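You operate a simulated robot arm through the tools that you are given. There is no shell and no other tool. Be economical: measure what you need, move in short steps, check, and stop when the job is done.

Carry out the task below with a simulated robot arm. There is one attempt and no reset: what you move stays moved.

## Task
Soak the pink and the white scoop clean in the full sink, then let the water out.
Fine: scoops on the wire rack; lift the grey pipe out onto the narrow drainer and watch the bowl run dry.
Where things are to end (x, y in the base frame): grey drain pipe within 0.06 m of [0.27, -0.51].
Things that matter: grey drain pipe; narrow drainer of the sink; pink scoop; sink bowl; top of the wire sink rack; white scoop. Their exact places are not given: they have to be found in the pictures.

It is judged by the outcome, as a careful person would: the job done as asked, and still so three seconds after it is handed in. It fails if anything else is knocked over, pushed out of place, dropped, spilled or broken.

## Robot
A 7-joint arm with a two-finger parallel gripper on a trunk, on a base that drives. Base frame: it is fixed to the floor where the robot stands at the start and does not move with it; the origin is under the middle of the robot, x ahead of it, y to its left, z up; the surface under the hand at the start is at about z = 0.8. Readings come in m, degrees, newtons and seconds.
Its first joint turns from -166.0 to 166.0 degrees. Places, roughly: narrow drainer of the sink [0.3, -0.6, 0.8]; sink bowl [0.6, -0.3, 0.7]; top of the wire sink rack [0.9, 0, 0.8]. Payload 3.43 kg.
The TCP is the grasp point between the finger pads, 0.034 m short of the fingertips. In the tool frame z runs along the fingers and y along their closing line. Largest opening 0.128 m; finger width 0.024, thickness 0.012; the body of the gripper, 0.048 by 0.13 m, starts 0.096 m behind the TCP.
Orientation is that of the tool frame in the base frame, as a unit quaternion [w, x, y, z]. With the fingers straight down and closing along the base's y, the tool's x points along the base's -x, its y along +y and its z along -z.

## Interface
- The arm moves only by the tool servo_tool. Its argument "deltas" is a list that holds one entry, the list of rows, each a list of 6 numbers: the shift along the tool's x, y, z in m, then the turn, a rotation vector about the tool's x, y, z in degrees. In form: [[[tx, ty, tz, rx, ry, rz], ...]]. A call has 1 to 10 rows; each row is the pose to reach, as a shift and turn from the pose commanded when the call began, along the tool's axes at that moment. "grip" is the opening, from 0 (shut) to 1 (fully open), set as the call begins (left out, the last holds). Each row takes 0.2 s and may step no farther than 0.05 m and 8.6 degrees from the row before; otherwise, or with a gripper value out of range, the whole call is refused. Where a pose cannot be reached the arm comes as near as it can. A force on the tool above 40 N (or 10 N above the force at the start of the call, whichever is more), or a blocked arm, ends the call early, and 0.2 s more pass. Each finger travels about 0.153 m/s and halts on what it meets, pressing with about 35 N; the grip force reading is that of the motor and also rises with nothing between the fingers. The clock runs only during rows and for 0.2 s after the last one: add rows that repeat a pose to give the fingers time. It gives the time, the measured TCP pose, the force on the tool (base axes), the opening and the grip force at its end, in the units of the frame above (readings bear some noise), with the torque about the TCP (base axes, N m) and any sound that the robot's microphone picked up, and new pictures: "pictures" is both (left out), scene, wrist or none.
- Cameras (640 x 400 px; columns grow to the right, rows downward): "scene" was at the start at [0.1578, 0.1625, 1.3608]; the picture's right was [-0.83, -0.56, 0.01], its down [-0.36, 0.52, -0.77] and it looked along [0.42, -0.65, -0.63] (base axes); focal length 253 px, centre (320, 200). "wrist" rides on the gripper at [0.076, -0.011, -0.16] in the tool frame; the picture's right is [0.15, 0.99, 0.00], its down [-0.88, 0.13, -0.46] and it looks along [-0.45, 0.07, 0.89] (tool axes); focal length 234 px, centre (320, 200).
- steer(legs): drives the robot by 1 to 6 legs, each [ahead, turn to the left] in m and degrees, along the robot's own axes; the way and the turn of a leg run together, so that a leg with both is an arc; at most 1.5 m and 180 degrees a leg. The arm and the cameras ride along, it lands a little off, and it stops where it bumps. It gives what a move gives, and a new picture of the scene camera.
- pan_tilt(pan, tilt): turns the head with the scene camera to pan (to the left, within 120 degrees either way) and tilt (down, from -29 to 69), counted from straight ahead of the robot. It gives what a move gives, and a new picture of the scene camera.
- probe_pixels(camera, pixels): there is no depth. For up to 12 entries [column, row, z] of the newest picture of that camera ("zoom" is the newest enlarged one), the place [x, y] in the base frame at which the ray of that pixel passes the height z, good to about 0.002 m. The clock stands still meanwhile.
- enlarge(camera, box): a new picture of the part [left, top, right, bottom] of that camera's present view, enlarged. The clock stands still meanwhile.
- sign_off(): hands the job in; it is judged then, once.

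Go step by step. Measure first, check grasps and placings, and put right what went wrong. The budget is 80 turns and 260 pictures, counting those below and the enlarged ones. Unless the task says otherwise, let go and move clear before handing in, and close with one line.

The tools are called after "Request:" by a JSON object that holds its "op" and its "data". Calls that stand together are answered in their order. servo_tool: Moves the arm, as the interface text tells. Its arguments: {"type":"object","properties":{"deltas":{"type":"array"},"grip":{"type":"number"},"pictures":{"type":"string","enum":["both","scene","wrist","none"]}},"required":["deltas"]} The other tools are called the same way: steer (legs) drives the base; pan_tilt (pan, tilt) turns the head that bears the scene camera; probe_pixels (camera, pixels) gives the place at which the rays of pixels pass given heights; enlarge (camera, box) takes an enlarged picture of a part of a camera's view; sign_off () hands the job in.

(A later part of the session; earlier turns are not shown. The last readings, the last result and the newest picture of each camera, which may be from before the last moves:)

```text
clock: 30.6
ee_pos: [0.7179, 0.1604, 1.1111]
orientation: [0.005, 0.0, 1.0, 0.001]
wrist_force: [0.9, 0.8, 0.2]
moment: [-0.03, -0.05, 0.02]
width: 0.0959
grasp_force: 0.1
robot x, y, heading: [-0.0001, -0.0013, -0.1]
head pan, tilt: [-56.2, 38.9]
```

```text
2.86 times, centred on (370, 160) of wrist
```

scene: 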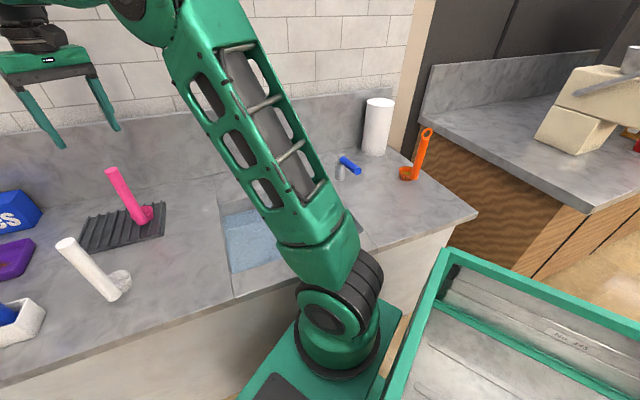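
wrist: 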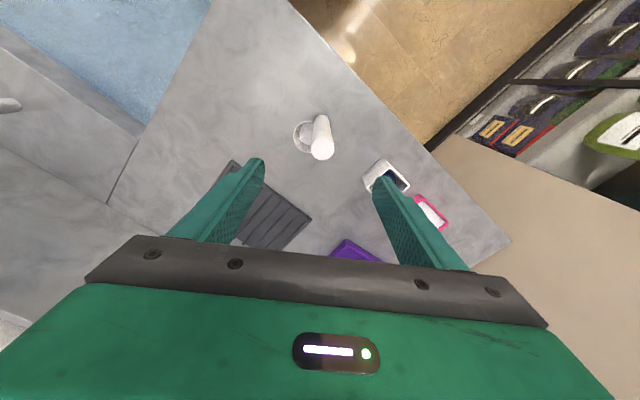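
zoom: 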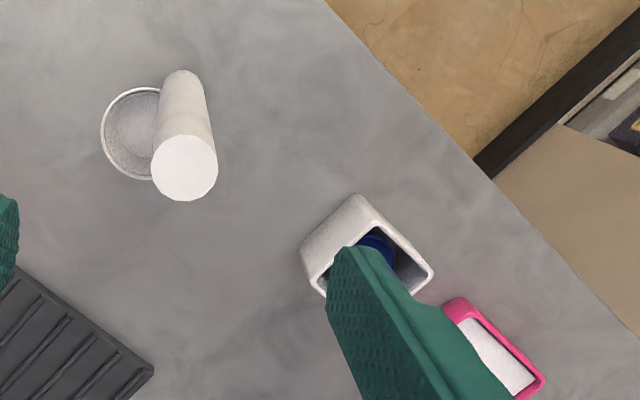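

The white handle top is at (0.718, 0.163), with the hand directly above. The blue-handled thing at (0.79, 0.30) is clear, so I'll descend with a slightly narrower opening and close.

Request:
{"op": "servo_tool", "data": {"deltas": [[[0.001, 0.001, 0.045, 0, 0, 0], [0.001, 0.001, 0.09, 0, 0, 0], [0.001, 0.001, 0.13, 0, 0, 0], [0.001, 0.001, 0.146, 0, 0, 0], [0.001, 0.001, 0.146, 0, 0, 0]]], "grip": 0.6, "pictures": "both"}}

```text
clock: 31.8
ee_pos: [0.7183, 0.1653, 0.9651]
orientation: [0.006, 0.0, 1.0, 0.001]
wrist_force: [-0.3, -0.2, -0.2]
moment: [0.01, 0.02, 0.01]
width: 0.0767
grasp_force: 0.1
robot x, y, heading: [-0.0001, -0.0021, 0.0]
head pan, tilt: [-56.2, 38.9]
```

scene: 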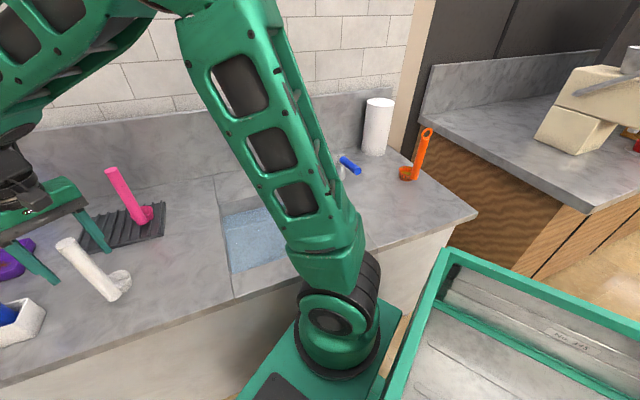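
wrist: 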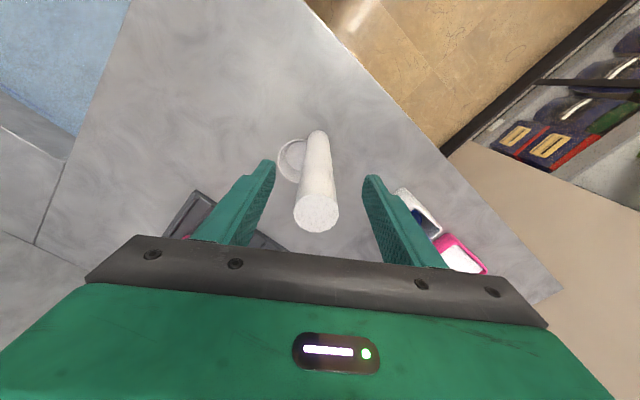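

The handle is centred between the fingers, so I'll close and then lift.

Request:
{"op": "servo_tool", "data": {"deltas": [[[0, 0, 0, 0, 0, 0], [0, 0, 0, 0, 0, 0], [0, 0, 0, 0, 0, 0], [0, 0, 0, 0, 0, 0]]], "grip": 0, "pictures": "none"}}

Request:
{"op": "servo_tool", "data": {"deltas": [[[0, 0, -0.03, 0, 0, 0], [0, 0, -0.065, 0, 0, 0], [0.018, -0.044, -0.065, 0, 0, 0], [0.036, -0.088, -0.065, 0, 0, 0], [0.054, -0.132, -0.065, 0, 0, 0], [0.072, -0.176, -0.065, 0, 0, 0], [0.09, -0.22, -0.065, 0, 0, 0], [0.108, -0.264, -0.065, 0, 0, 0], [0.126, -0.308, -0.065, 0, 0, 0], [0.13, -0.318, -0.065, 0, 0, 0]]], "pictures": "both"}}

Request:
{"op": "enlarge", "data": {"camera": "wrist", "box": [260, 110, 360, 172]}}

```text
clock: 32.8
ee_pos: [0.7179, 0.1654, 0.9646]
orientation: [0.005, 0.0, 1.0, -0.001]
wrist_force: [0.3, 0.2, -1.1]
moment: [0.02, 0.02, 0.01]
width: 0.0271
grasp_force: 35.1
robot x, y, heading: [0.0028, -0.0026, -0.1]
head pan, tilt: [-56.2, 38.9]
```

```text
clock: 35.0
ee_pos: [0.5876, -0.1554, 1.0298]
orientation: [0.006, 0.0, 1.0, 0.001]
wrist_force: [0.4, -0.8, -1.1]
moment: [0.02, 0.02, 0.02]
width: 0.0269
grasp_force: 35.0
robot x, y, heading: [-0.0006, -0.0004, 0.2]
head pan, tilt: [-56.2, 38.9]
```

scene: 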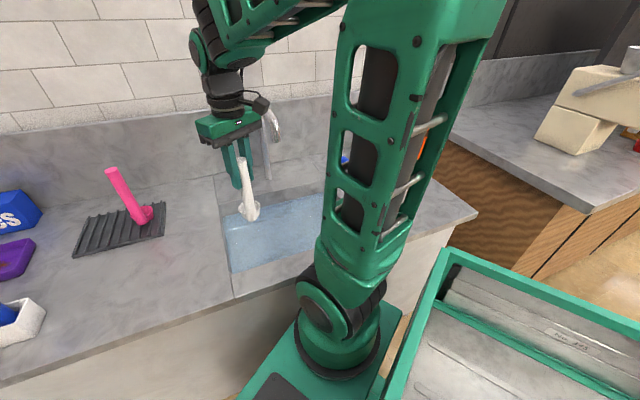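
wrist: 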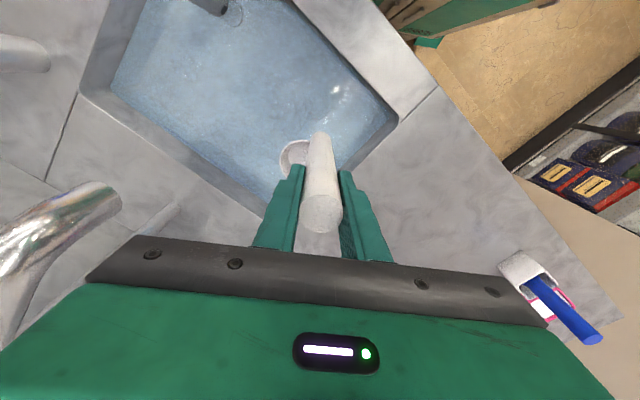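

```text
6.40 times, centred on (310, 141) of wrist
```

zoom: 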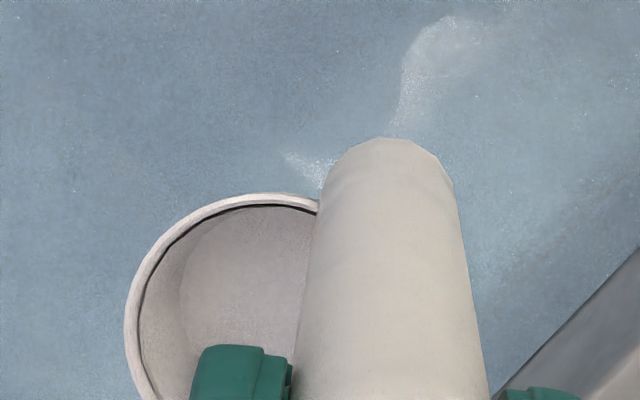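

White is held over the bowl, at the same place as pink was. I'll dip to the same depth and soak it.

Request:
{"op": "servo_tool", "data": {"deltas": [[[0, 0, 0.04, 0, 0, 0], [0, 0, 0.08, 0, 0, 0], [0, 0, 0.11, 0, 0, 0], [0, 0, 0.135, 0, 0, 0], [0, 0, 0.155, 0, 0, 0], [0, 0, 0.167, 0, 0, 0], [0, 0, 0.177, 0, 0, 0], [0, 0, 0.177, 0, 0, 0]]], "pictures": "wrist"}}

Request:
{"op": "servo_tool", "data": {"deltas": [[[0, 0, 0, 0, 0, 0], [0.015, 0, 0, 0, 0, 0], [0, 0, 0, 0, 0, 0], [-0.015, 0, 0, 0, 0, 0], [0, 0, 0, 0, 0, 0], [0.015, 0, 0, 0, 0, 0], [0, 0, 0, 0, 0, 0], [-0.015, 0, 0, 0, 0, 0], [0, 0, 0, 0, 0, 0], [0, 0, 0, 0, 0, 0]]], "pictures": "none"}}

Request:
{"op": "servo_tool", "data": {"deltas": [[[0, 0, 0, 0, 0, 0], [0, 0, 0, 0, 0, 0], [0, 0, 0, 0, 0, 0], [0, 0, 0, 0, 0, 0], [0, 0, 0, 0, 0, 0], [0, 0, 0, 0, 0, 0], [0, 0, 0, 0, 0, 0], [0, 0, 0, 0, 0, 0], [0, 0, 0, 0, 0, 0], [0, 0, 0, 0, 0, 0]]], "pictures": "none"}}

Request:
{"op": "servo_tool", "data": {"deltas": [[[0, 0, 0, 0, 0, 0], [0, 0, 0, 0, 0, 0], [0, 0, 0, 0, 0, 0], [0, 0, 0, 0, 0, 0], [0, 0, 0, 0, 0, 0], [0, 0, 0, 0, 0, 0], [0, 0, 0, 0, 0, 0], [0, 0, 0, 0, 0, 0], [0, 0, 0, 0, 0, 0], [0, 0, 0, 0, 0, 0]]], "pictures": "wrist"}}

```text
clock: 36.8
ee_pos: [0.5887, -0.1512, 0.8517]
orientation: [0.006, 0.0, 1.0, 0.001]
wrist_force: [0.0, -0.6, -0.9]
moment: [-0.01, -0.02, 0.0]
width: 0.027
grasp_force: 35.5
robot x, y, heading: [-0.0028, -0.003, -0.0]
head pan, tilt: [-56.2, 38.9]
```

wrist: 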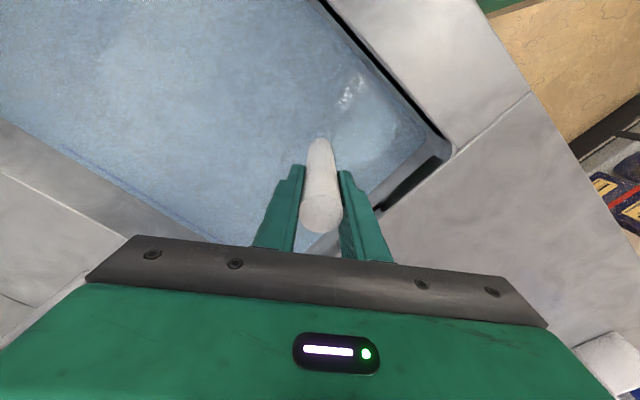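

```text
clock: 39.0
ee_pos: [0.5905, -0.1542, 0.8507]
orientation: [0.006, 0.0, 1.0, 0.0]
wrist_force: [0.4, -0.3, 0.0]
moment: [-0.02, 0.01, -0.03]
width: 0.0271
grasp_force: 35.4
robot x, y, heading: [0.0004, -0.0006, -0.1]
head pan, tilt: [-56.2, 38.9]
```

```text
clock: 41.2
ee_pos: [0.5901, -0.153, 0.8501]
orientation: [0.006, 0.0, 1.0, 0.0]
wrist_force: [-0.8, 0.0, -0.8]
moment: [0.02, 0.0, 0.0]
width: 0.0271
grasp_force: 35.5
robot x, y, heading: [-0.0005, 0.0023, -0.0]
head pan, tilt: [-56.2, 38.9]
```

```text
clock: 43.4
ee_pos: [0.5904, -0.1535, 0.851]
orientation: [0.005, 0.0, 1.0, 0.001]
wrist_force: [-1.5, 0.3, -2.1]
moment: [0.03, 0.02, 0.03]
width: 0.027
grasp_force: 35.2
robot x, y, heading: [0.001, -0.0071, 0.0]
head pan, tilt: [-56.2, 38.9]
```

wrist: 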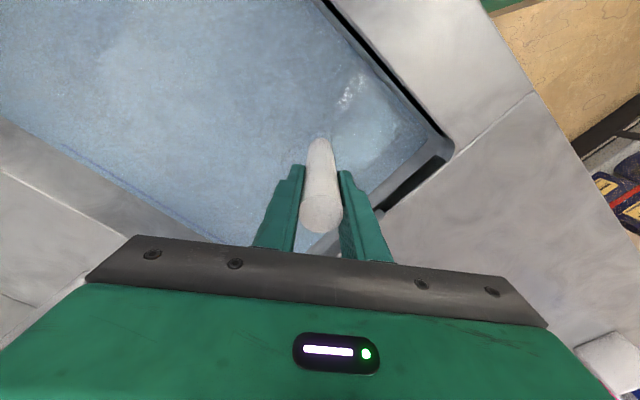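

It has soaked about 7 s. I'll lift it out and inspect the cup.

Request:
{"op": "servo_tool", "data": {"deltas": [[[0, 0, -0.03, 0, 0, 0], [0, 0, -0.06, 0, 0, 0], [0, 0, -0.09, 0, 0, 0], [0, 0, -0.13, 0, 0, 0], [0, 0, -0.17, 0, 0, 0], [0, 0, -0.18, 0, 0, 0], [0, 0, -0.18, 0, 0, 0]]], "pictures": "wrist"}}

Request:
{"op": "enlarge", "data": {"camera": "wrist", "box": [260, 110, 360, 172]}}

Request:
{"op": "enlarge", "data": {"camera": "scene", "box": [200, 140, 328, 220]}}

```text
clock: 45.0
ee_pos: [0.5877, -0.1523, 1.0319]
orientation: [0.005, 0.0, 1.0, 0.0]
wrist_force: [-0.2, 0.6, -1.0]
moment: [-0.01, 0.03, 0.03]
width: 0.0271
grasp_force: 34.9
robot x, y, heading: [-0.0016, -0.0011, -0.2]
head pan, tilt: [-56.2, 38.9]
```

wrist: 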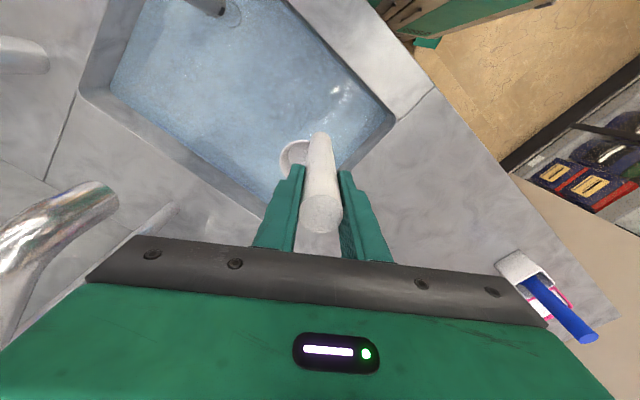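

```text
6.40 times, centred on (310, 141) of wrist
```

zoom: 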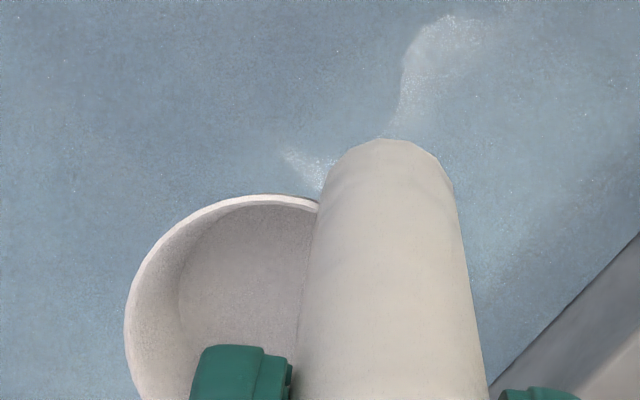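

```text
5.00 times, centred on (264, 180) of scene
```

zoom: 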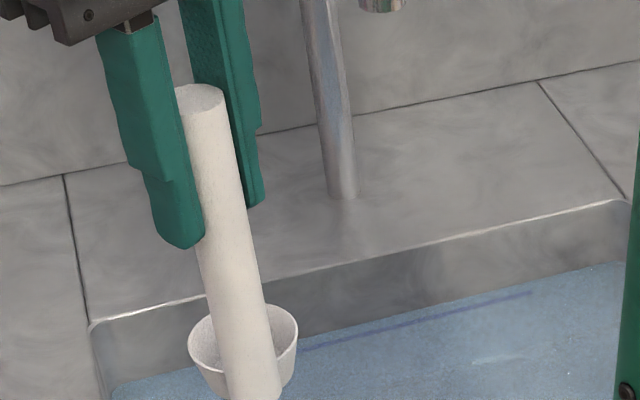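

White is clean too, with the dark ring inside gone. I'll take it to the left part of the rack, passing on the room side to stay clear of the pink handle.

Request:
{"op": "servo_tool", "data": {"deltas": [[[-0.0265, 0.0316, 0, 0, 0, 0], [-0.053, 0.0633, 0, 0, 0, 0], [-0.0795, 0.095, 0, 0, 0, 0], [-0.106, 0.1265, 0, 0, 0, 0], [-0.1325, 0.158, 0, 0, 0, 0], [-0.159, 0.19, 0, 0, 0, 0], [-0.1855, 0.2214, 0, 0, 0, 0], [-0.212, 0.253, 0, 0, 0, 0], [-0.212, 0.253, 0, 0, 0, 0]]], "pictures": "none"}}

Request:
{"op": "servo_tool", "data": {"deltas": [[[-0.036, -0.002, 0, 0, 0, 0], [-0.072, -0.004, 0, 0, 0, 0], [-0.108, -0.006, 0, 0, 0, 0], [-0.142, -0.008, 0, 0, 0, 0], [-0.142, -0.008, 0, 0, 0, 0]]], "pictures": "both"}}

Request:
{"op": "enlarge", "data": {"camera": "scene", "box": [40, 150, 200, 270]}}

```text
clock: 47.0
ee_pos: [0.7998, 0.1005, 1.0331]
orientation: [0.005, 0.0, 1.0, 0.0]
wrist_force: [0.0, -0.2, -1.3]
moment: [0.01, 0.02, 0.02]
width: 0.027
grasp_force: 35.0
robot x, y, heading: [-0.0006, -0.0012, 0.2]
head pan, tilt: [-56.2, 38.9]
```

```text
clock: 48.2
ee_pos: [0.9417, 0.0891, 1.0328]
orientation: [0.004, 0.0, 1.0, 0.001]
wrist_force: [0.2, -0.9, 0.0]
moment: [0.03, 0.01, 0.0]
width: 0.027
grasp_force: 34.8
robot x, y, heading: [0.0007, -0.0025, -0.1]
head pan, tilt: [-56.2, 38.9]
```

scene: 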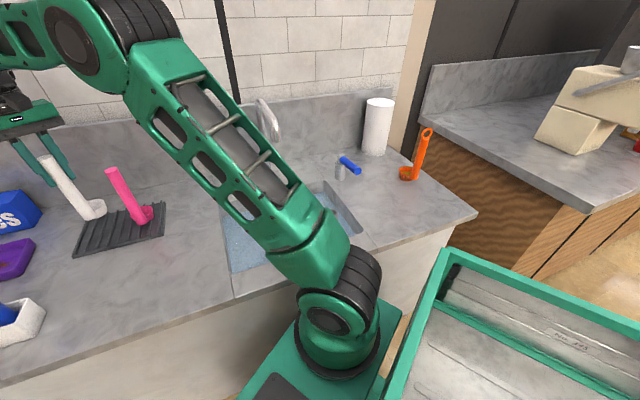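
wrist: 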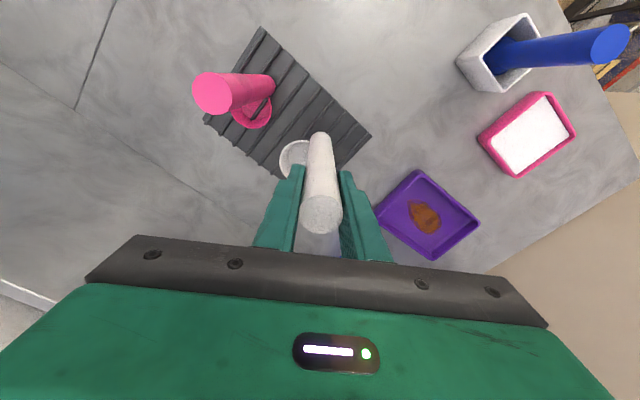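

```text
3.33 times, centred on (120, 210) of scene
```

zoom: 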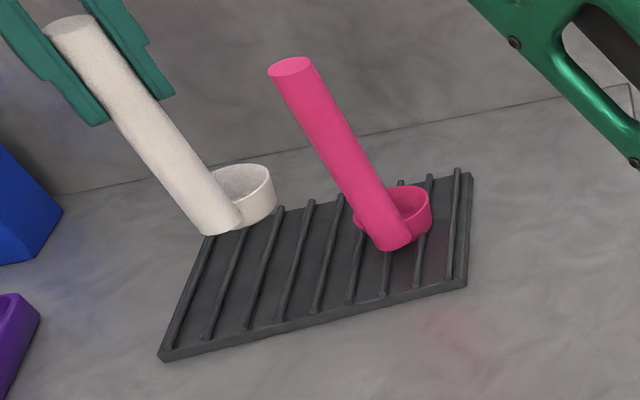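

White hangs above the rack's left part. I'll check the rack corners, wrist (263,28), (370,137), (205,122), against the drop spot.

Request:
{"op": "probe_pixels", "data": {"camera": "wrist", "pixels": [[263, 28, 0.81], [370, 137, 0.81], [205, 122, 0.81], [269, 85, 0.815]]}}

Request:
{"op": "probe_pixels", "data": {"camera": "zoom", "pixels": [[160, 355, 0.81], [466, 280, 0.81], [472, 173, 0.81]]}}

```text
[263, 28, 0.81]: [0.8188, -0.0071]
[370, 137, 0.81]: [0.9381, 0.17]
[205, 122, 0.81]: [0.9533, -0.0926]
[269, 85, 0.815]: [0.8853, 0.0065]
```

```text
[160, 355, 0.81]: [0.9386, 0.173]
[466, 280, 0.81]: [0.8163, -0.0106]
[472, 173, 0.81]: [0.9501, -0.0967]
```

White's spot is about 5 cm in from the front edge and 6 cm from the left edge. I'll lower close, then creep to contact.

Request:
{"op": "servo_tool", "data": {"deltas": [[[0, 0, 0.02, 0, 0, 0], [0, 0, 0.04, 0, 0, 0], [0, 0, 0.05, 0, 0, 0], [0, 0, 0.05, 0, 0, 0]]], "pictures": "none"}}

Request:
{"op": "servo_tool", "data": {"deltas": [[[0, 0, 0.002, 0, 0, 0], [0, 0, 0.004, 0, 0, 0], [0, 0, 0.004, 0, 0, 0]]], "pictures": "none"}}

Request:
{"op": "servo_tool", "data": {"deltas": [[[0, 0, 0.002, 0, 0, 0], [0, 0, 0.002, 0, 0, 0]]], "pictures": "none"}}

```text
clock: 49.2
ee_pos: [0.9415, 0.0927, 0.9839]
orientation: [0.005, 0.0, 1.0, 0.001]
wrist_force: [0.4, 0.3, -1.4]
moment: [-0.01, 0.0, -0.04]
width: 0.0271
grasp_force: 34.6
robot x, y, heading: [-0.0017, -0.0044, 0.2]
head pan, tilt: [-56.2, 38.9]
```

```text
clock: 50.0
ee_pos: [0.9403, 0.0916, 0.9802]
orientation: [0.005, 0.0, 1.0, 0.0]
wrist_force: [-0.1, -0.3, -0.9]
moment: [0.04, 0.06, -0.01]
width: 0.027
grasp_force: 34.8
robot x, y, heading: [-0.0021, -0.0037, 0.0]
head pan, tilt: [-56.2, 38.9]
```

```text
clock: 50.6
ee_pos: [0.9415, 0.0921, 0.9793]
orientation: [0.005, -0.001, 1.0, 0.0]
wrist_force: [-0.4, -0.2, -1.5]
moment: [0.02, -0.02, -0.02]
width: 0.0274
grasp_force: 34.8
robot x, y, heading: [-0.0009, -0.0031, 0.2]
head pan, tilt: [-56.2, 38.9]
```

Request:
{"op": "servo_tool", "data": {"deltas": [[[0, 0, 0.002, 0, 0, 0], [0, 0, 0.002, 0, 0, 0]]], "pictures": "none"}}

Request:
{"op": "servo_tool", "data": {"deltas": [[[0, 0, 0.0015, 0, 0, 0], [0, 0, 0.0015, 0, 0, 0]]], "pictures": "none"}}

```text
clock: 51.2
ee_pos: [0.9411, 0.0915, 0.977]
orientation: [0.005, 0.0, 1.0, 0.0]
wrist_force: [0.4, 0.0, -0.6]
moment: [0.03, 0.01, 0.01]
width: 0.0269
grasp_force: 35.0
robot x, y, heading: [0.0018, -0.0026, -0.0]
head pan, tilt: [-56.2, 38.9]
```

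```text
clock: 51.8
ee_pos: [0.9396, 0.0912, 0.974]
orientation: [0.006, 0.0, 1.0, 0.0]
wrist_force: [0.0, -0.1, 2.7]
moment: [-0.15, 0.1, -0.01]
width: 0.0273
grasp_force: 35.1
robot x, y, heading: [-0.0032, 0.0003, -0.1]
head pan, tilt: [-56.2, 38.9]
```

There's light contact (about 3 N), so I'll press another 0.5 mm and release.

Request:
{"op": "servo_tool", "data": {"deltas": [[[0, 0, 0.0005, 0, 0, 0], [0, 0, 0.0005, 0, 0, 0]]], "pictures": "none"}}

Request:
{"op": "servo_tool", "data": {"deltas": [[[0, 0, 0, 0, 0, 0], [0, 0, 0, 0, 0, 0], [0, 0, 0, 0, 0, 0]]], "grip": 0.45, "pictures": "both"}}

```text
clock: 52.4
ee_pos: [0.9412, 0.0918, 0.9752]
orientation: [0.006, 0.0, 1.0, 0.0]
wrist_force: [-1.1, -0.2, 5.5]
moment: [-0.2, 0.35, -0.03]
width: 0.027
grasp_force: 35.0
robot x, y, heading: [0.0029, -0.0031, -0.4]
head pan, tilt: [-56.2, 38.9]
```

```text
clock: 53.2
ee_pos: [0.9416, 0.0921, 0.9756]
orientation: [0.006, 0.0, 1.0, 0.001]
wrist_force: [0.2, 0.1, -0.3]
moment: [-0.02, -0.03, 0.02]
width: 0.0576
grasp_force: 0.1
robot x, y, heading: [-0.0002, -0.0014, 0.0]
head pan, tilt: [-56.2, 38.9]
```

scene: 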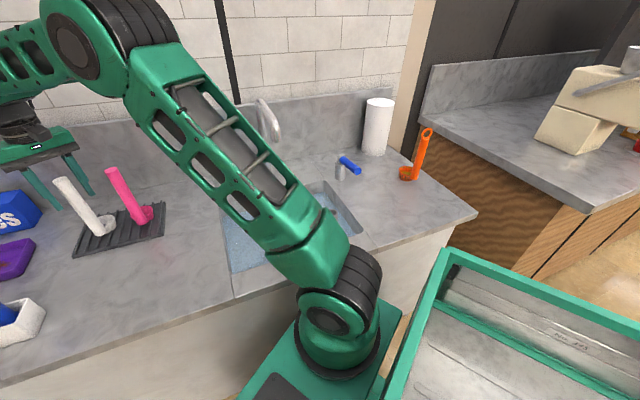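
wrist: 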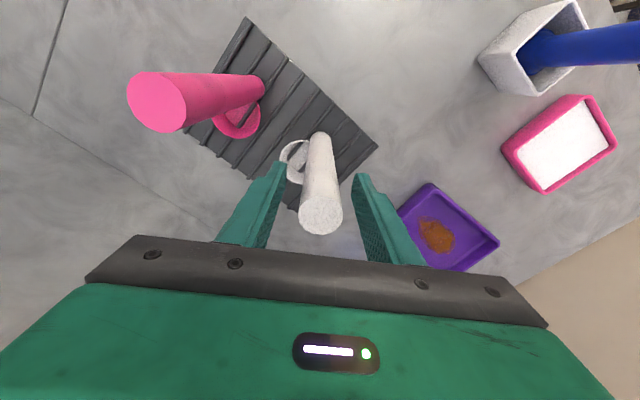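

White stands on its own. I'll rise, then move off towards the pipe along the front, away from the faucet.

Request:
{"op": "servo_tool", "data": {"deltas": [[[0, 0, -0.03, 0, 0, 0], [0, 0, -0.07, 0, 0, 0], [0, 0, -0.11, 0, 0, 0], [0, 0, -0.15, 0, 0, 0], [0.04, 0, -0.17, 0, 0, 0], [0.08, 0, -0.18, 0, 0, 0], [0.12, -0.02, -0.18, 0, 0, 0], [0.16, -0.04, -0.18, 0, 0, 0], [0.2, -0.06, -0.18, 0, 0, 0], [0.24, -0.08, -0.18, 0, 0, 0]]], "grip": 0.45, "pictures": "none"}}

Request:
{"op": "servo_tool", "data": {"deltas": [[[0.03, -0.035, 0, 0, 0, 0], [0.06, -0.07, 0, 0, 0, 0], [0.09, -0.105, 0, 0, 0, 0], [0.12, -0.14, 0, 0, 0, 0], [0.14, -0.18, 0, 0, 0, 0], [0.16, -0.22, 0, 0, 0, 0], [0.18, -0.26, 0, 0, 0, 0], [0.18, -0.26, 0, 0, 0, 0]]], "pictures": "both"}}

Request:
{"op": "enlarge", "data": {"camera": "scene", "box": [40, 150, 200, 270]}}

```text
clock: 55.4
ee_pos: [0.6986, 0.0131, 1.1503]
orientation: [0.005, 0.001, 1.0, 0.0]
wrist_force: [0.2, 0.0, -0.8]
moment: [-0.02, 0.04, -0.01]
width: 0.0575
grasp_force: 0.0
robot x, y, heading: [0.0022, -0.004, 0.1]
head pan, tilt: [-56.2, 38.9]
```

```text
clock: 57.2
ee_pos: [0.5204, -0.2481, 1.1499]
orientation: [0.006, 0.001, 1.0, 0.001]
wrist_force: [-0.2, -0.2, 0.1]
moment: [-0.03, 0.0, -0.02]
width: 0.0574
grasp_force: 0.1
robot x, y, heading: [-0.0046, -0.0014, -0.3]
head pan, tilt: [-56.2, 38.9]
```

scene: 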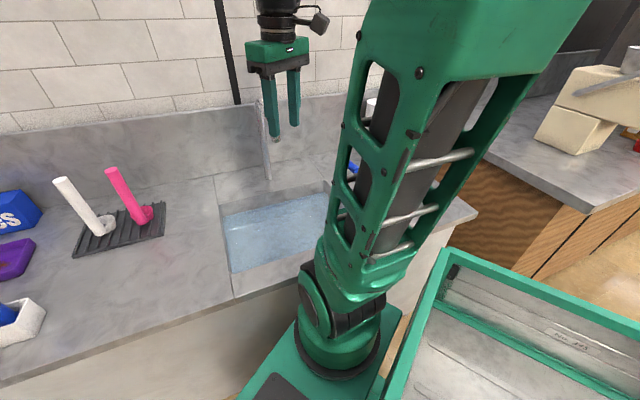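
wrist: 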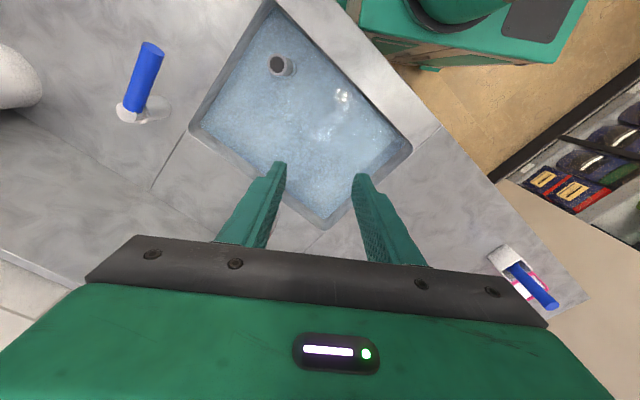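

```text
3.33 times, centred on (120, 210) of scene
```

zoom: 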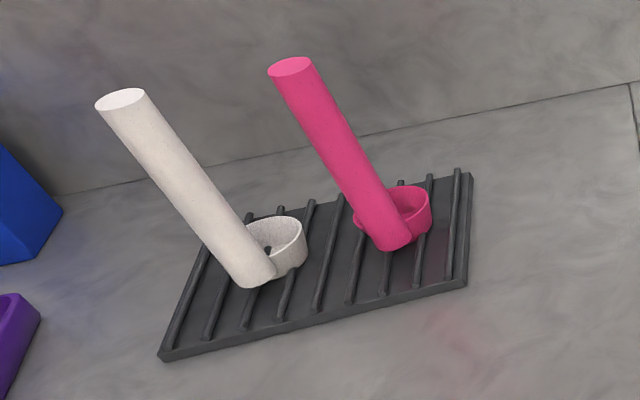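

Both scoops stand on the rack. The pipe's open top is at wrist (278,65), so I'll enlarge and measure it against the earlier ray.

Request:
{"op": "enlarge", "data": {"camera": "wrist", "box": [230, 25, 330, 105]}}

Request:
{"op": "probe_pixels", "data": {"camera": "wrist", "pixels": [[278, 65, 0.75], [278, 65, 0.8], [278, 65, 0.85], [288, 75, 0.75], [288, 75, 0.77], [275, 0, 0.8], [192, 130, 0.8], [410, 143, 0.8], [440, 127, 0.8]]}}

```text
5.00 times, centred on (280, 65) of wrist
```

zoom: 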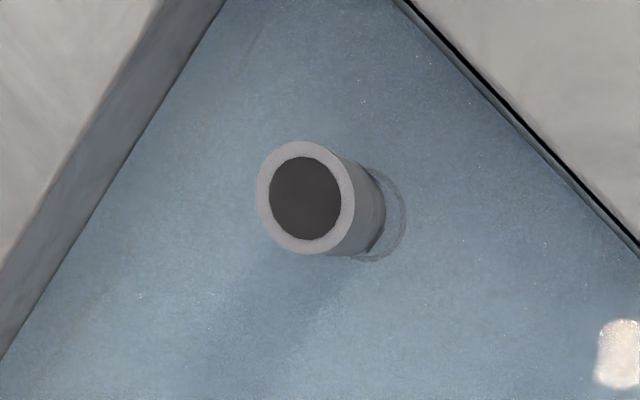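

```text
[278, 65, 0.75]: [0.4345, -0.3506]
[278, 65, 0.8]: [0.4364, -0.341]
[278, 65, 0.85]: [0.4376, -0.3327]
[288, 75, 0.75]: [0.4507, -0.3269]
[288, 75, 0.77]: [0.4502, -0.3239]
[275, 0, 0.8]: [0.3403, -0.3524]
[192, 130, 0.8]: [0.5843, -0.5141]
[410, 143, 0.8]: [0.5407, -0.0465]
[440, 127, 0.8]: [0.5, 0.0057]
```

Request:
{"op": "probe_pixels", "data": {"camera": "wrist", "pixels": [[277.4, 64.5, 0.8], [277.4, 64.5, 0.85], [277.4, 64.5, 0.78], [287, 67.2, 0.74], [287, 67.2, 0.76], [287, 67.2, 0.78], [270, 64.5, 0.8], [285, 64.5, 0.8]]}}

Request:
{"op": "servo_tool", "data": {"deltas": [[[0.04, -0.02, 0.0, 0, 0, 0], [0.07, -0.05, 0.0, 0, 0, 0], [0.08, -0.085, 0.02, 0, 0, 0], [0.08, -0.085, 0.04, 0, 0, 0], [0.08, -0.085, 0.04, 0, 0, 0]]], "pictures": "both"}}

```text
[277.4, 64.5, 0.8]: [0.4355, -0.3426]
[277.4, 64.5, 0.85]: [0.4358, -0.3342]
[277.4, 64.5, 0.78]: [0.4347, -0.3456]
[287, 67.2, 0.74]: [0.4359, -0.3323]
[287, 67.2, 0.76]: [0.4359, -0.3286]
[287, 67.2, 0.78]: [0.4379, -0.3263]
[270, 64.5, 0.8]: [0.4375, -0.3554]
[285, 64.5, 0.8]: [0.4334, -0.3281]
```

```text
clock: 58.4
ee_pos: [0.4382, -0.3357, 1.1107]
orientation: [0.006, -0.001, 1.0, 0.001]
wrist_force: [-0.2, 0.8, -0.1]
moment: [0.01, -0.01, 0.01]
width: 0.0578
grasp_force: 0.1
robot x, y, heading: [0.0003, -0.0023, 0.1]
head pan, tilt: [-56.2, 38.9]
```

scene: 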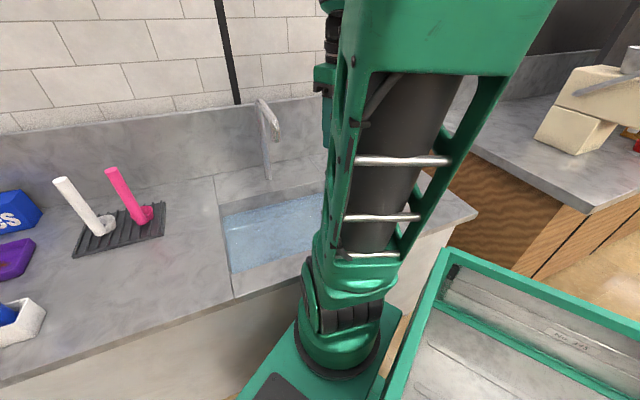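
wrist: 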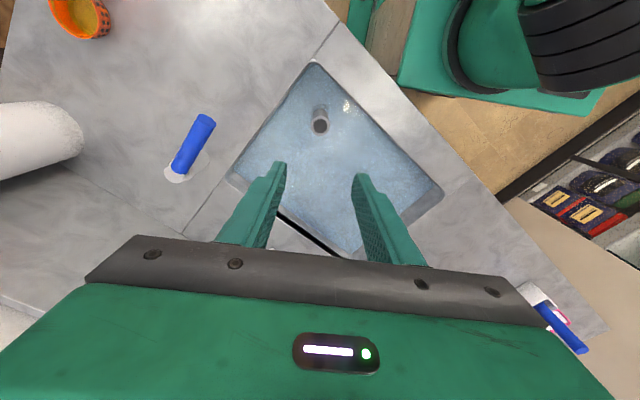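

The hand is roughly above the pipe, whose top shows at (320,125). I'll triangulate once more.

Request:
{"op": "enlarge", "data": {"camera": "wrist", "box": [270, 75, 370, 155]}}

Request:
{"op": "probe_pixels", "data": {"camera": "zoom", "pixels": [[320, 250, 0.78], [320, 250, 0.8], [320, 250, 0.85]]}}

```text
5.00 times, centred on (320, 115) of wrist
```

zoom: 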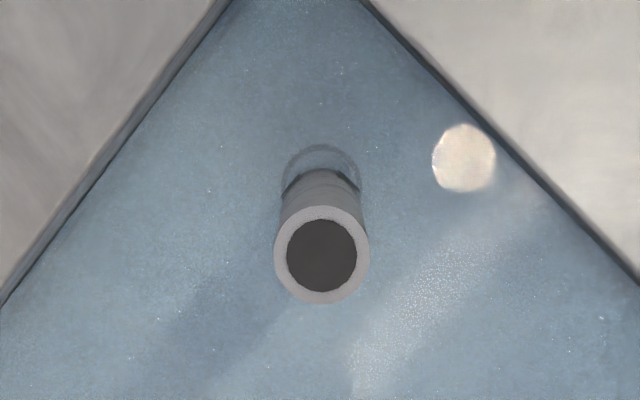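

```text
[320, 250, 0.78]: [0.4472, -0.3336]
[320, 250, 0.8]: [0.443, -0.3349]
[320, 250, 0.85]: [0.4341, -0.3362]
```

The pipe centre is (0.436, -0.336), its top z≈0.84 and outer diameter about 28 mm. I'll descend to z≈0.815 around it.

Request:
{"op": "servo_tool", "data": {"deltas": [[[0.0015, 0, 0.045, 0, 0, 0], [0.0015, 0, 0.09, 0, 0, 0], [0.0015, 0, 0.135, 0, 0, 0], [0.0015, 0, 0.18, 0, 0, 0], [0.0015, 0, 0.2, 0, 0, 0], [0.0015, 0, 0.2, 0, 0, 0]]], "pictures": "both"}}

Request:
{"op": "enlarge", "data": {"camera": "wrist", "box": [240, 100, 400, 228]}}

```text
clock: 59.8
ee_pos: [0.44, -0.334, 0.9093]
orientation: [0.006, 0.0, 1.0, 0.0]
wrist_force: [-0.1, 0.0, 0.0]
moment: [0.01, -0.02, 0.0]
width: 0.0577
grasp_force: 0.0
robot x, y, heading: [0.0012, -0.001, -0.1]
head pan, tilt: [-56.2, 38.9]
```

scene: 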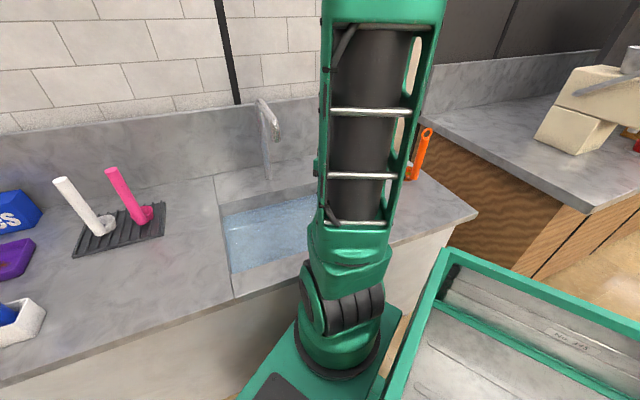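
wrist: 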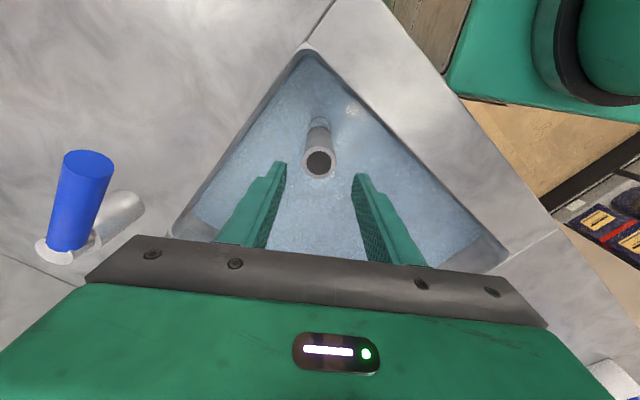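

```text
3.12 times, centred on (320, 164) of wrist
```

zoom: 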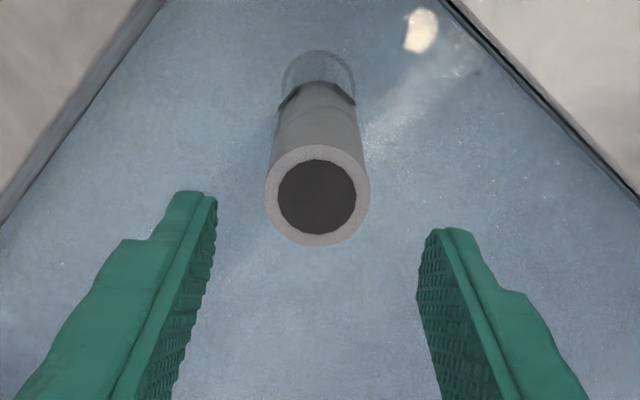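

It's aligned, so I'll descend the last 9.5 cm and close.

Request:
{"op": "servo_tool", "data": {"deltas": [[[0.002, -0.001, 0.04, 0, 0, 0], [0.003, -0.001, 0.075, 0, 0, 0], [0.003, -0.001, 0.095, 0, 0, 0], [0.003, -0.001, 0.095, 0, 0, 0]]], "pictures": "wrist"}}

Request:
{"op": "servo_tool", "data": {"deltas": [[[0, 0, 0, 0, 0, 0], [0, 0, 0, 0, 0, 0], [0, 0, 0, 0, 0, 0]]], "grip": 0, "pictures": "wrist"}}

```text
clock: 60.8
ee_pos: [0.4358, -0.3345, 0.8138]
orientation: [0.006, 0.0, 1.0, 0.001]
wrist_force: [0.3, 0.4, -0.1]
moment: [0.01, -0.03, 0.04]
width: 0.0578
grasp_force: 0.0
robot x, y, heading: [-0.0012, -0.0007, -0.1]
head pan, tilt: [-56.2, 38.9]
```

wrist: 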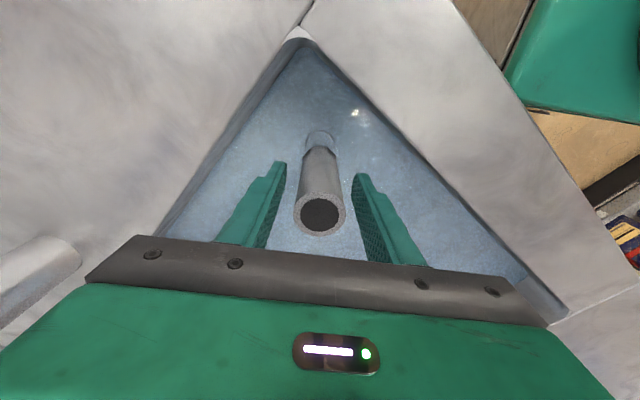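

```text
clock: 61.6
ee_pos: [0.4363, -0.3351, 0.8144]
orientation: [0.006, -0.001, 1.0, 0.0]
wrist_force: [0.0, 1.2, -0.6]
moment: [0.09, -0.02, 0.03]
width: 0.0331
grasp_force: 35.1
robot x, y, heading: [-0.0016, 0.0007, -0.3]
head pan, tilt: [-56.2, 38.9]
```

wrist: 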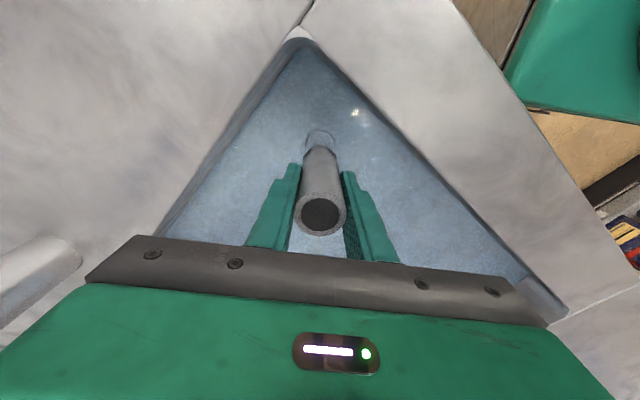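

The pipe is gripped (33 mm, 35 N). I'll lift it straight up.

Request:
{"op": "servo_tool", "data": {"deltas": [[[0, 0, -0.015, 0, 0, 0], [0, 0, -0.03, 0, 0, 0], [0, 0, -0.05, 0, 0, 0], [0, 0, -0.08, 0, 0, 0], [0, 0, -0.11, 0, 0, 0], [0, 0, -0.145, 0, 0, 0], [0, 0, -0.18, 0, 0, 0], [0, 0, -0.21, 0, 0, 0], [0, 0, -0.24, 0, 0, 0], [0, 0, -0.24, 0, 0, 0]]], "pictures": "both"}}

Request:
{"op": "enlarge", "data": {"camera": "wrist", "box": [240, 60, 400, 240]}}

```text
clock: 63.8
ee_pos: [0.4379, -0.3335, 1.0564]
orientation: [0.006, 0.0, 1.0, 0.0]
wrist_force: [-0.2, 0.4, -2.0]
moment: [0.11, 0.02, 0.02]
width: 0.0328
grasp_force: 35.2
robot x, y, heading: [-0.0051, -0.0012, -0.1]
head pan, tilt: [-56.2, 38.9]
```

scene: 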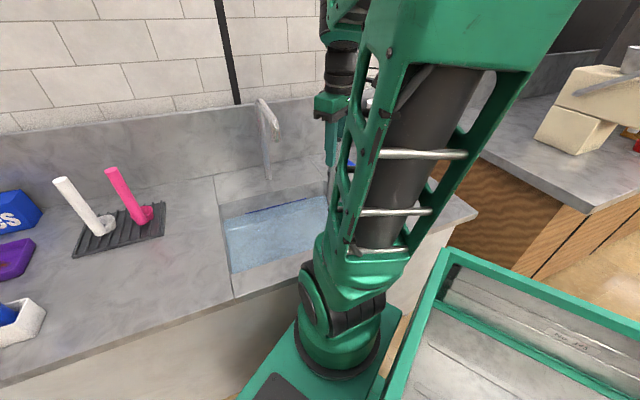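
wrist: 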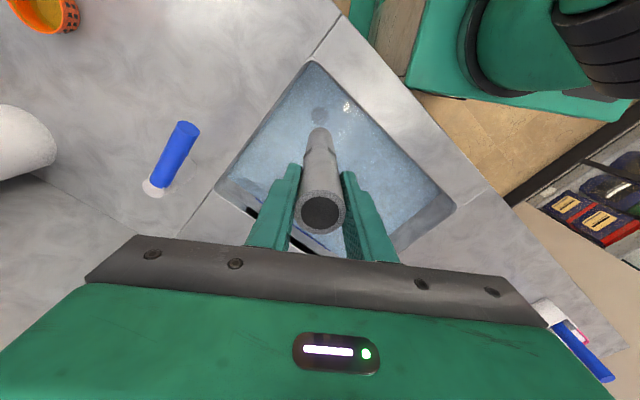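

```text
2.22 times, centred on (320, 150) of wrist
```

zoom: 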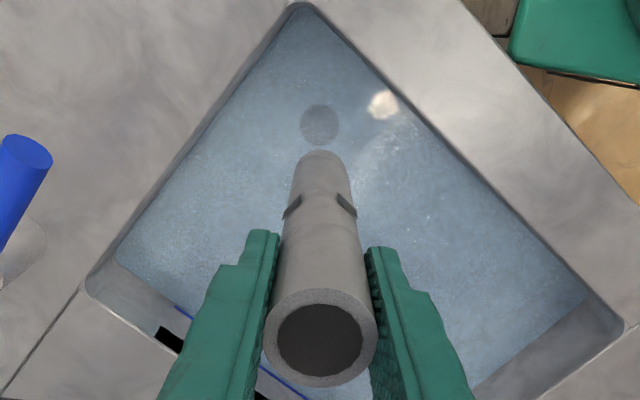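

The drain hole is uncovered at (319,113) and water should be draining. I'll work out how far the pipe's lower end hangs.

Request:
{"op": "probe_pixels", "data": {"camera": "wrist", "pixels": [[320, 128.5, 0.8], [320, 128.5, 0.85], [320, 128.5, 0.9], [320, 128.5, 0.95]]}}

Request:
{"op": "pan_tilt", "data": {"pan": -75, "tilt": 40}}

```text
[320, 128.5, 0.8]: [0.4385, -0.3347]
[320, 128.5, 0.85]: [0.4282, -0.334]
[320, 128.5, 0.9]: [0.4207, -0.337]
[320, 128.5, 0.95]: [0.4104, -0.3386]
```

```text
clock: 64.6
ee_pos: [0.4382, -0.3327, 1.0561]
orientation: [0.006, 0.001, 1.0, 0.001]
wrist_force: [0.5, 1.2, -1.3]
moment: [0.06, 0.01, -0.01]
width: 0.0327
grasp_force: 35.4
robot x, y, heading: [0.0007, -0.0012, 0.3]
head pan, tilt: [-75.0, 40.0]
```

scene: 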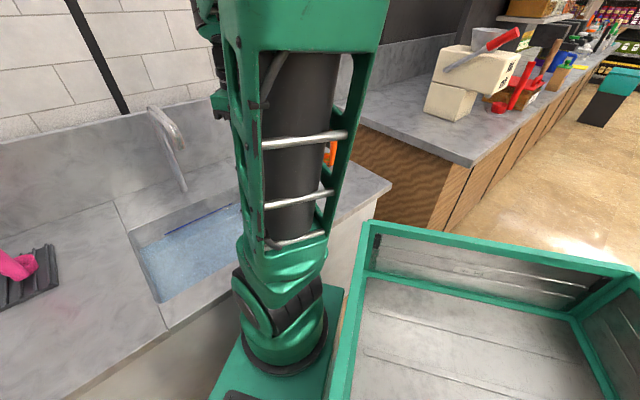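

The lower end is near z≈0.87, clear of the counter. I'll carry the pipe over to above (0.27, -0.51).

Request:
{"op": "servo_tool", "data": {"deltas": [[[0.03, -0.03, 0, 0, 0, 0], [0.06, -0.06, 0, 0, 0, 0], [0.09, -0.09, 0, 0, 0, 0], [0.12, -0.12, 0, 0, 0, 0], [0.145, -0.15, 0, 0, 0, 0], [0.167, -0.177, 0, 0, 0, 0], [0.167, -0.177, 0, 0, 0, 0]]], "pictures": "both"}}

Request:
{"op": "pan_tilt", "data": {"pan": -56, "tilt": 39}}

```text
clock: 66.2
ee_pos: [0.269, -0.5107, 1.0535]
orientation: [0.006, 0.0, 1.0, -0.001]
wrist_force: [0.3, -0.1, -1.4]
moment: [0.1, 0.01, 0.02]
width: 0.0326
grasp_force: 35.3
robot x, y, heading: [-0.0005, -0.0017, 0.1]
head pan, tilt: [-75.0, 40.0]
```

scene: 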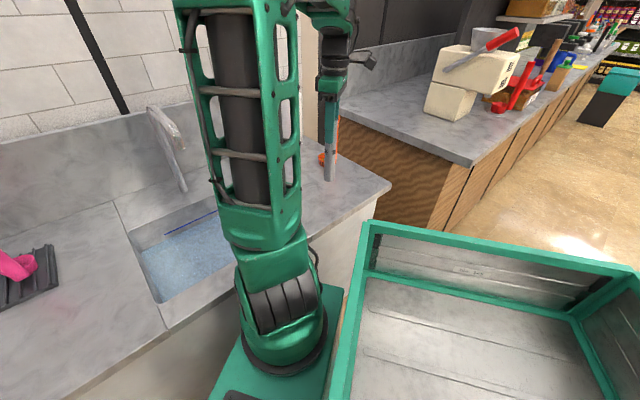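
wrist: 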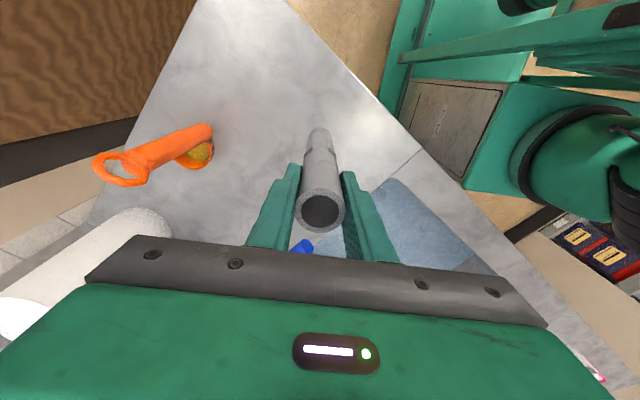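

```text
clock: 67.0
ee_pos: [0.2702, -0.5112, 1.0527]
orientation: [0.005, 0.0, 1.0, 0.0]
wrist_force: [0.4, -0.2, -1.7]
moment: [-0.05, -0.01, 0.01]
width: 0.0326
grasp_force: 35.1
robot x, y, heading: [-0.0006, -0.0025, -0.2]
head pan, tilt: [-56.0, 39.0]
```

scene: 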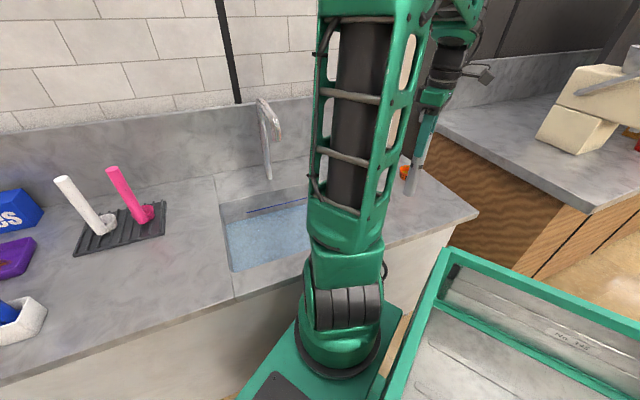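

Scoops are still standing, and the water level is dropping (blue line visible at (275,212)). I'll lower the pipe to just above the drainer and look.

Request:
{"op": "servo_tool", "data": {"deltas": [[[0, 0, 0.02, 0, 0, 0], [0, 0, 0.04, 0, 0, 0], [0, 0, 0.05, 0, 0, 0], [0, 0, 0.05, 0, 0, 0]]], "pictures": "scene"}}

Request:
{"op": "enlarge", "data": {"camera": "scene", "box": [370, 120, 498, 230]}}

```text
clock: 68.0
ee_pos: [0.2714, -0.5127, 1.0022]
orientation: [0.004, 0.0, 1.0, 0.0]
wrist_force: [0.7, 0.2, -1.5]
moment: [0.0, -0.02, 0.01]
width: 0.0331
grasp_force: 35.0
robot x, y, heading: [-0.0013, 0.002, 0.3]
head pan, tilt: [-56.0, 39.0]
```

scene: 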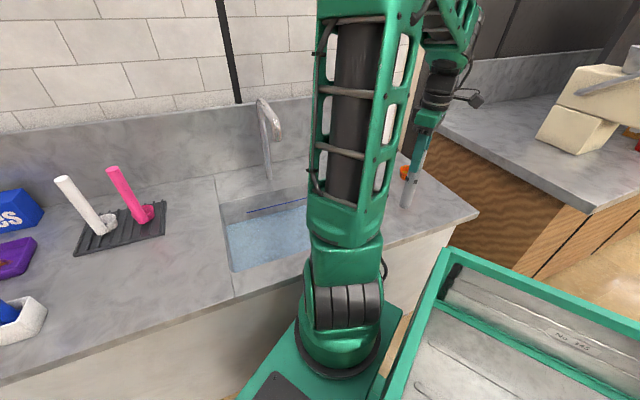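

```text
3.64 times, centred on (434, 175) of scene
```

zoom: 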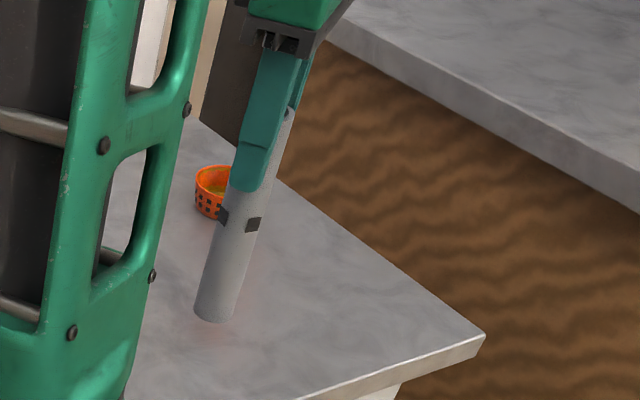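

The pipe end is flat and a little above the drainer. I'll creep down to contact.

Request:
{"op": "servo_tool", "data": {"deltas": [[[0, 0, 0.004, 0, 0, 0], [0, 0, 0.008, 0, 0, 0], [0, 0, 0.008, 0, 0, 0]]], "pictures": "none"}}

Request:
{"op": "servo_tool", "data": {"deltas": [[[0, 0, 0.002, 0, 0, 0], [0, 0, 0.003, 0, 0, 0], [0, 0, 0.003, 0, 0, 0]]], "pictures": "none"}}

Request:
{"op": "servo_tool", "data": {"deltas": [[[0, 0, 0.002, 0, 0, 0], [0, 0, 0.002, 0, 0, 0]]], "pictures": "scene"}}

Request:
{"op": "enlarge", "data": {"camera": "scene", "box": [370, 120, 498, 230]}}

```text
clock: 68.8
ee_pos: [0.2682, -0.5099, 0.9941]
orientation: [0.005, 0.0, 1.0, 0.001]
wrist_force: [-0.6, 0.1, -1.5]
moment: [-0.03, 0.0, -0.01]
width: 0.0329
grasp_force: 34.8
robot x, y, heading: [0.0007, -0.0027, -0.3]
head pan, tilt: [-56.0, 39.0]
```

```text
clock: 69.6
ee_pos: [0.2692, -0.5125, 0.9918]
orientation: [0.006, 0.0, 1.0, -0.001]
wrist_force: [-0.2, -0.3, -1.5]
moment: [0.0, 0.0, -0.02]
width: 0.0328
grasp_force: 35.1
robot x, y, heading: [0.002, 0.0011, -0.2]
head pan, tilt: [-56.0, 39.0]
```

```text
clock: 70.2
ee_pos: [0.2701, -0.5126, 0.99]
orientation: [0.005, 0.0, 1.0, 0.0]
wrist_force: [0.5, 0.1, -2.9]
moment: [0.03, -0.04, 0.0]
width: 0.033
grasp_force: 35.0
robot x, y, heading: [0.0038, -0.0008, 0.2]
head pan, tilt: [-56.0, 39.0]
```

scene: 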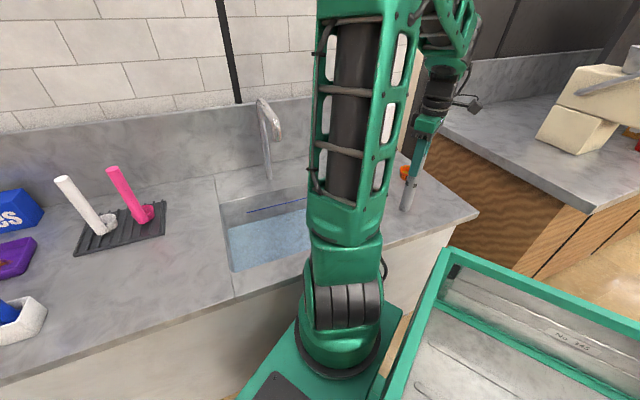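

```text
3.64 times, centred on (434, 175) of scene
```

zoom: 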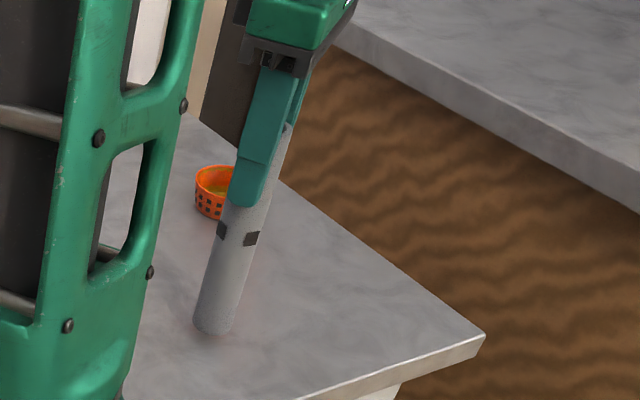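

Request:
{"op": "probe_pixels", "data": {"camera": "zoom", "pixels": [[213, 336, 0.8], [213, 336, 0.81], [213, 336, 0.82]]}}

Request:
{"op": "servo_tool", "data": {"deltas": [[[0, 0, 0.002, 0, 0, 0], [0, 0, 0.003, 0, 0, 0], [0, 0, 0.003, 0, 0, 0]]], "pictures": "none"}}

Request:
{"op": "servo_tool", "data": {"deltas": [[[0, 0, 0.002, 0, 0, 0], [0, 0, 0.003, 0, 0, 0], [0, 0, 0.003, 0, 0, 0]]], "pictures": "none"}}

```text
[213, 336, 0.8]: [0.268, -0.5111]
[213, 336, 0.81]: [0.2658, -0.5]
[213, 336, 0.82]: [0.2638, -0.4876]
```

```text
clock: 71.0
ee_pos: [0.2691, -0.5116, 0.986]
orientation: [0.005, 0.0, 1.0, 0.0]
wrist_force: [-0.6, 0.2, -1.2]
moment: [-0.02, 0.0, 0.01]
width: 0.0328
grasp_force: 35.1
robot x, y, heading: [-0.0014, -0.003, 0.1]
head pan, tilt: [-56.0, 39.0]
```

```text
clock: 71.8
ee_pos: [0.2696, -0.5133, 0.9827]
orientation: [0.005, 0.0, 1.0, 0.0]
wrist_force: [0.0, 0.4, -1.7]
moment: [0.0, 0.0, -0.01]
width: 0.0326
grasp_force: 35.4
robot x, y, heading: [0.0042, -0.0045, -0.0]
head pan, tilt: [-56.0, 39.0]
```

Request:
{"op": "servo_tool", "data": {"deltas": [[[0, 0, 0.002, 0, 0, 0], [0, 0, 0.002, 0, 0, 0]]], "pictures": "none"}}

Request:
{"op": "servo_tool", "data": {"deltas": [[[0, 0, 0.002, 0, 0, 0], [0, 0, 0.002, 0, 0, 0]]], "pictures": "none"}}

Request:
{"op": "servo_tool", "data": {"deltas": [[[0, 0, 0.0015, 0, 0, 0], [0, 0, 0.0015, 0, 0, 0]]], "pictures": "none"}}

```text
clock: 72.4
ee_pos: [0.2699, -0.5129, 0.9806]
orientation: [0.005, 0.0, 1.0, -0.001]
wrist_force: [1.3, -0.1, -1.1]
moment: [0.0, -0.01, -0.02]
width: 0.0326
grasp_force: 35.0
robot x, y, heading: [-0.0014, -0.0043, 0.0]
head pan, tilt: [-56.0, 39.0]
```

```text
clock: 73.0
ee_pos: [0.2703, -0.5121, 0.9792]
orientation: [0.005, 0.001, 1.0, 0.001]
wrist_force: [0.4, 0.2, -1.5]
moment: [0.01, -0.01, -0.01]
width: 0.0327
grasp_force: 35.0
robot x, y, heading: [0.0004, -0.0018, 0.1]
head pan, tilt: [-56.0, 39.0]
```

```text
clock: 73.6
ee_pos: [0.2709, -0.5111, 0.9776]
orientation: [0.005, 0.0, 1.0, 0.0]
wrist_force: [0.1, -0.3, -2.4]
moment: [0.0, 0.03, 0.01]
width: 0.0328
grasp_force: 35.5
robot x, y, heading: [0.0018, -0.0029, -0.0]
head pan, tilt: [-56.0, 39.0]
```

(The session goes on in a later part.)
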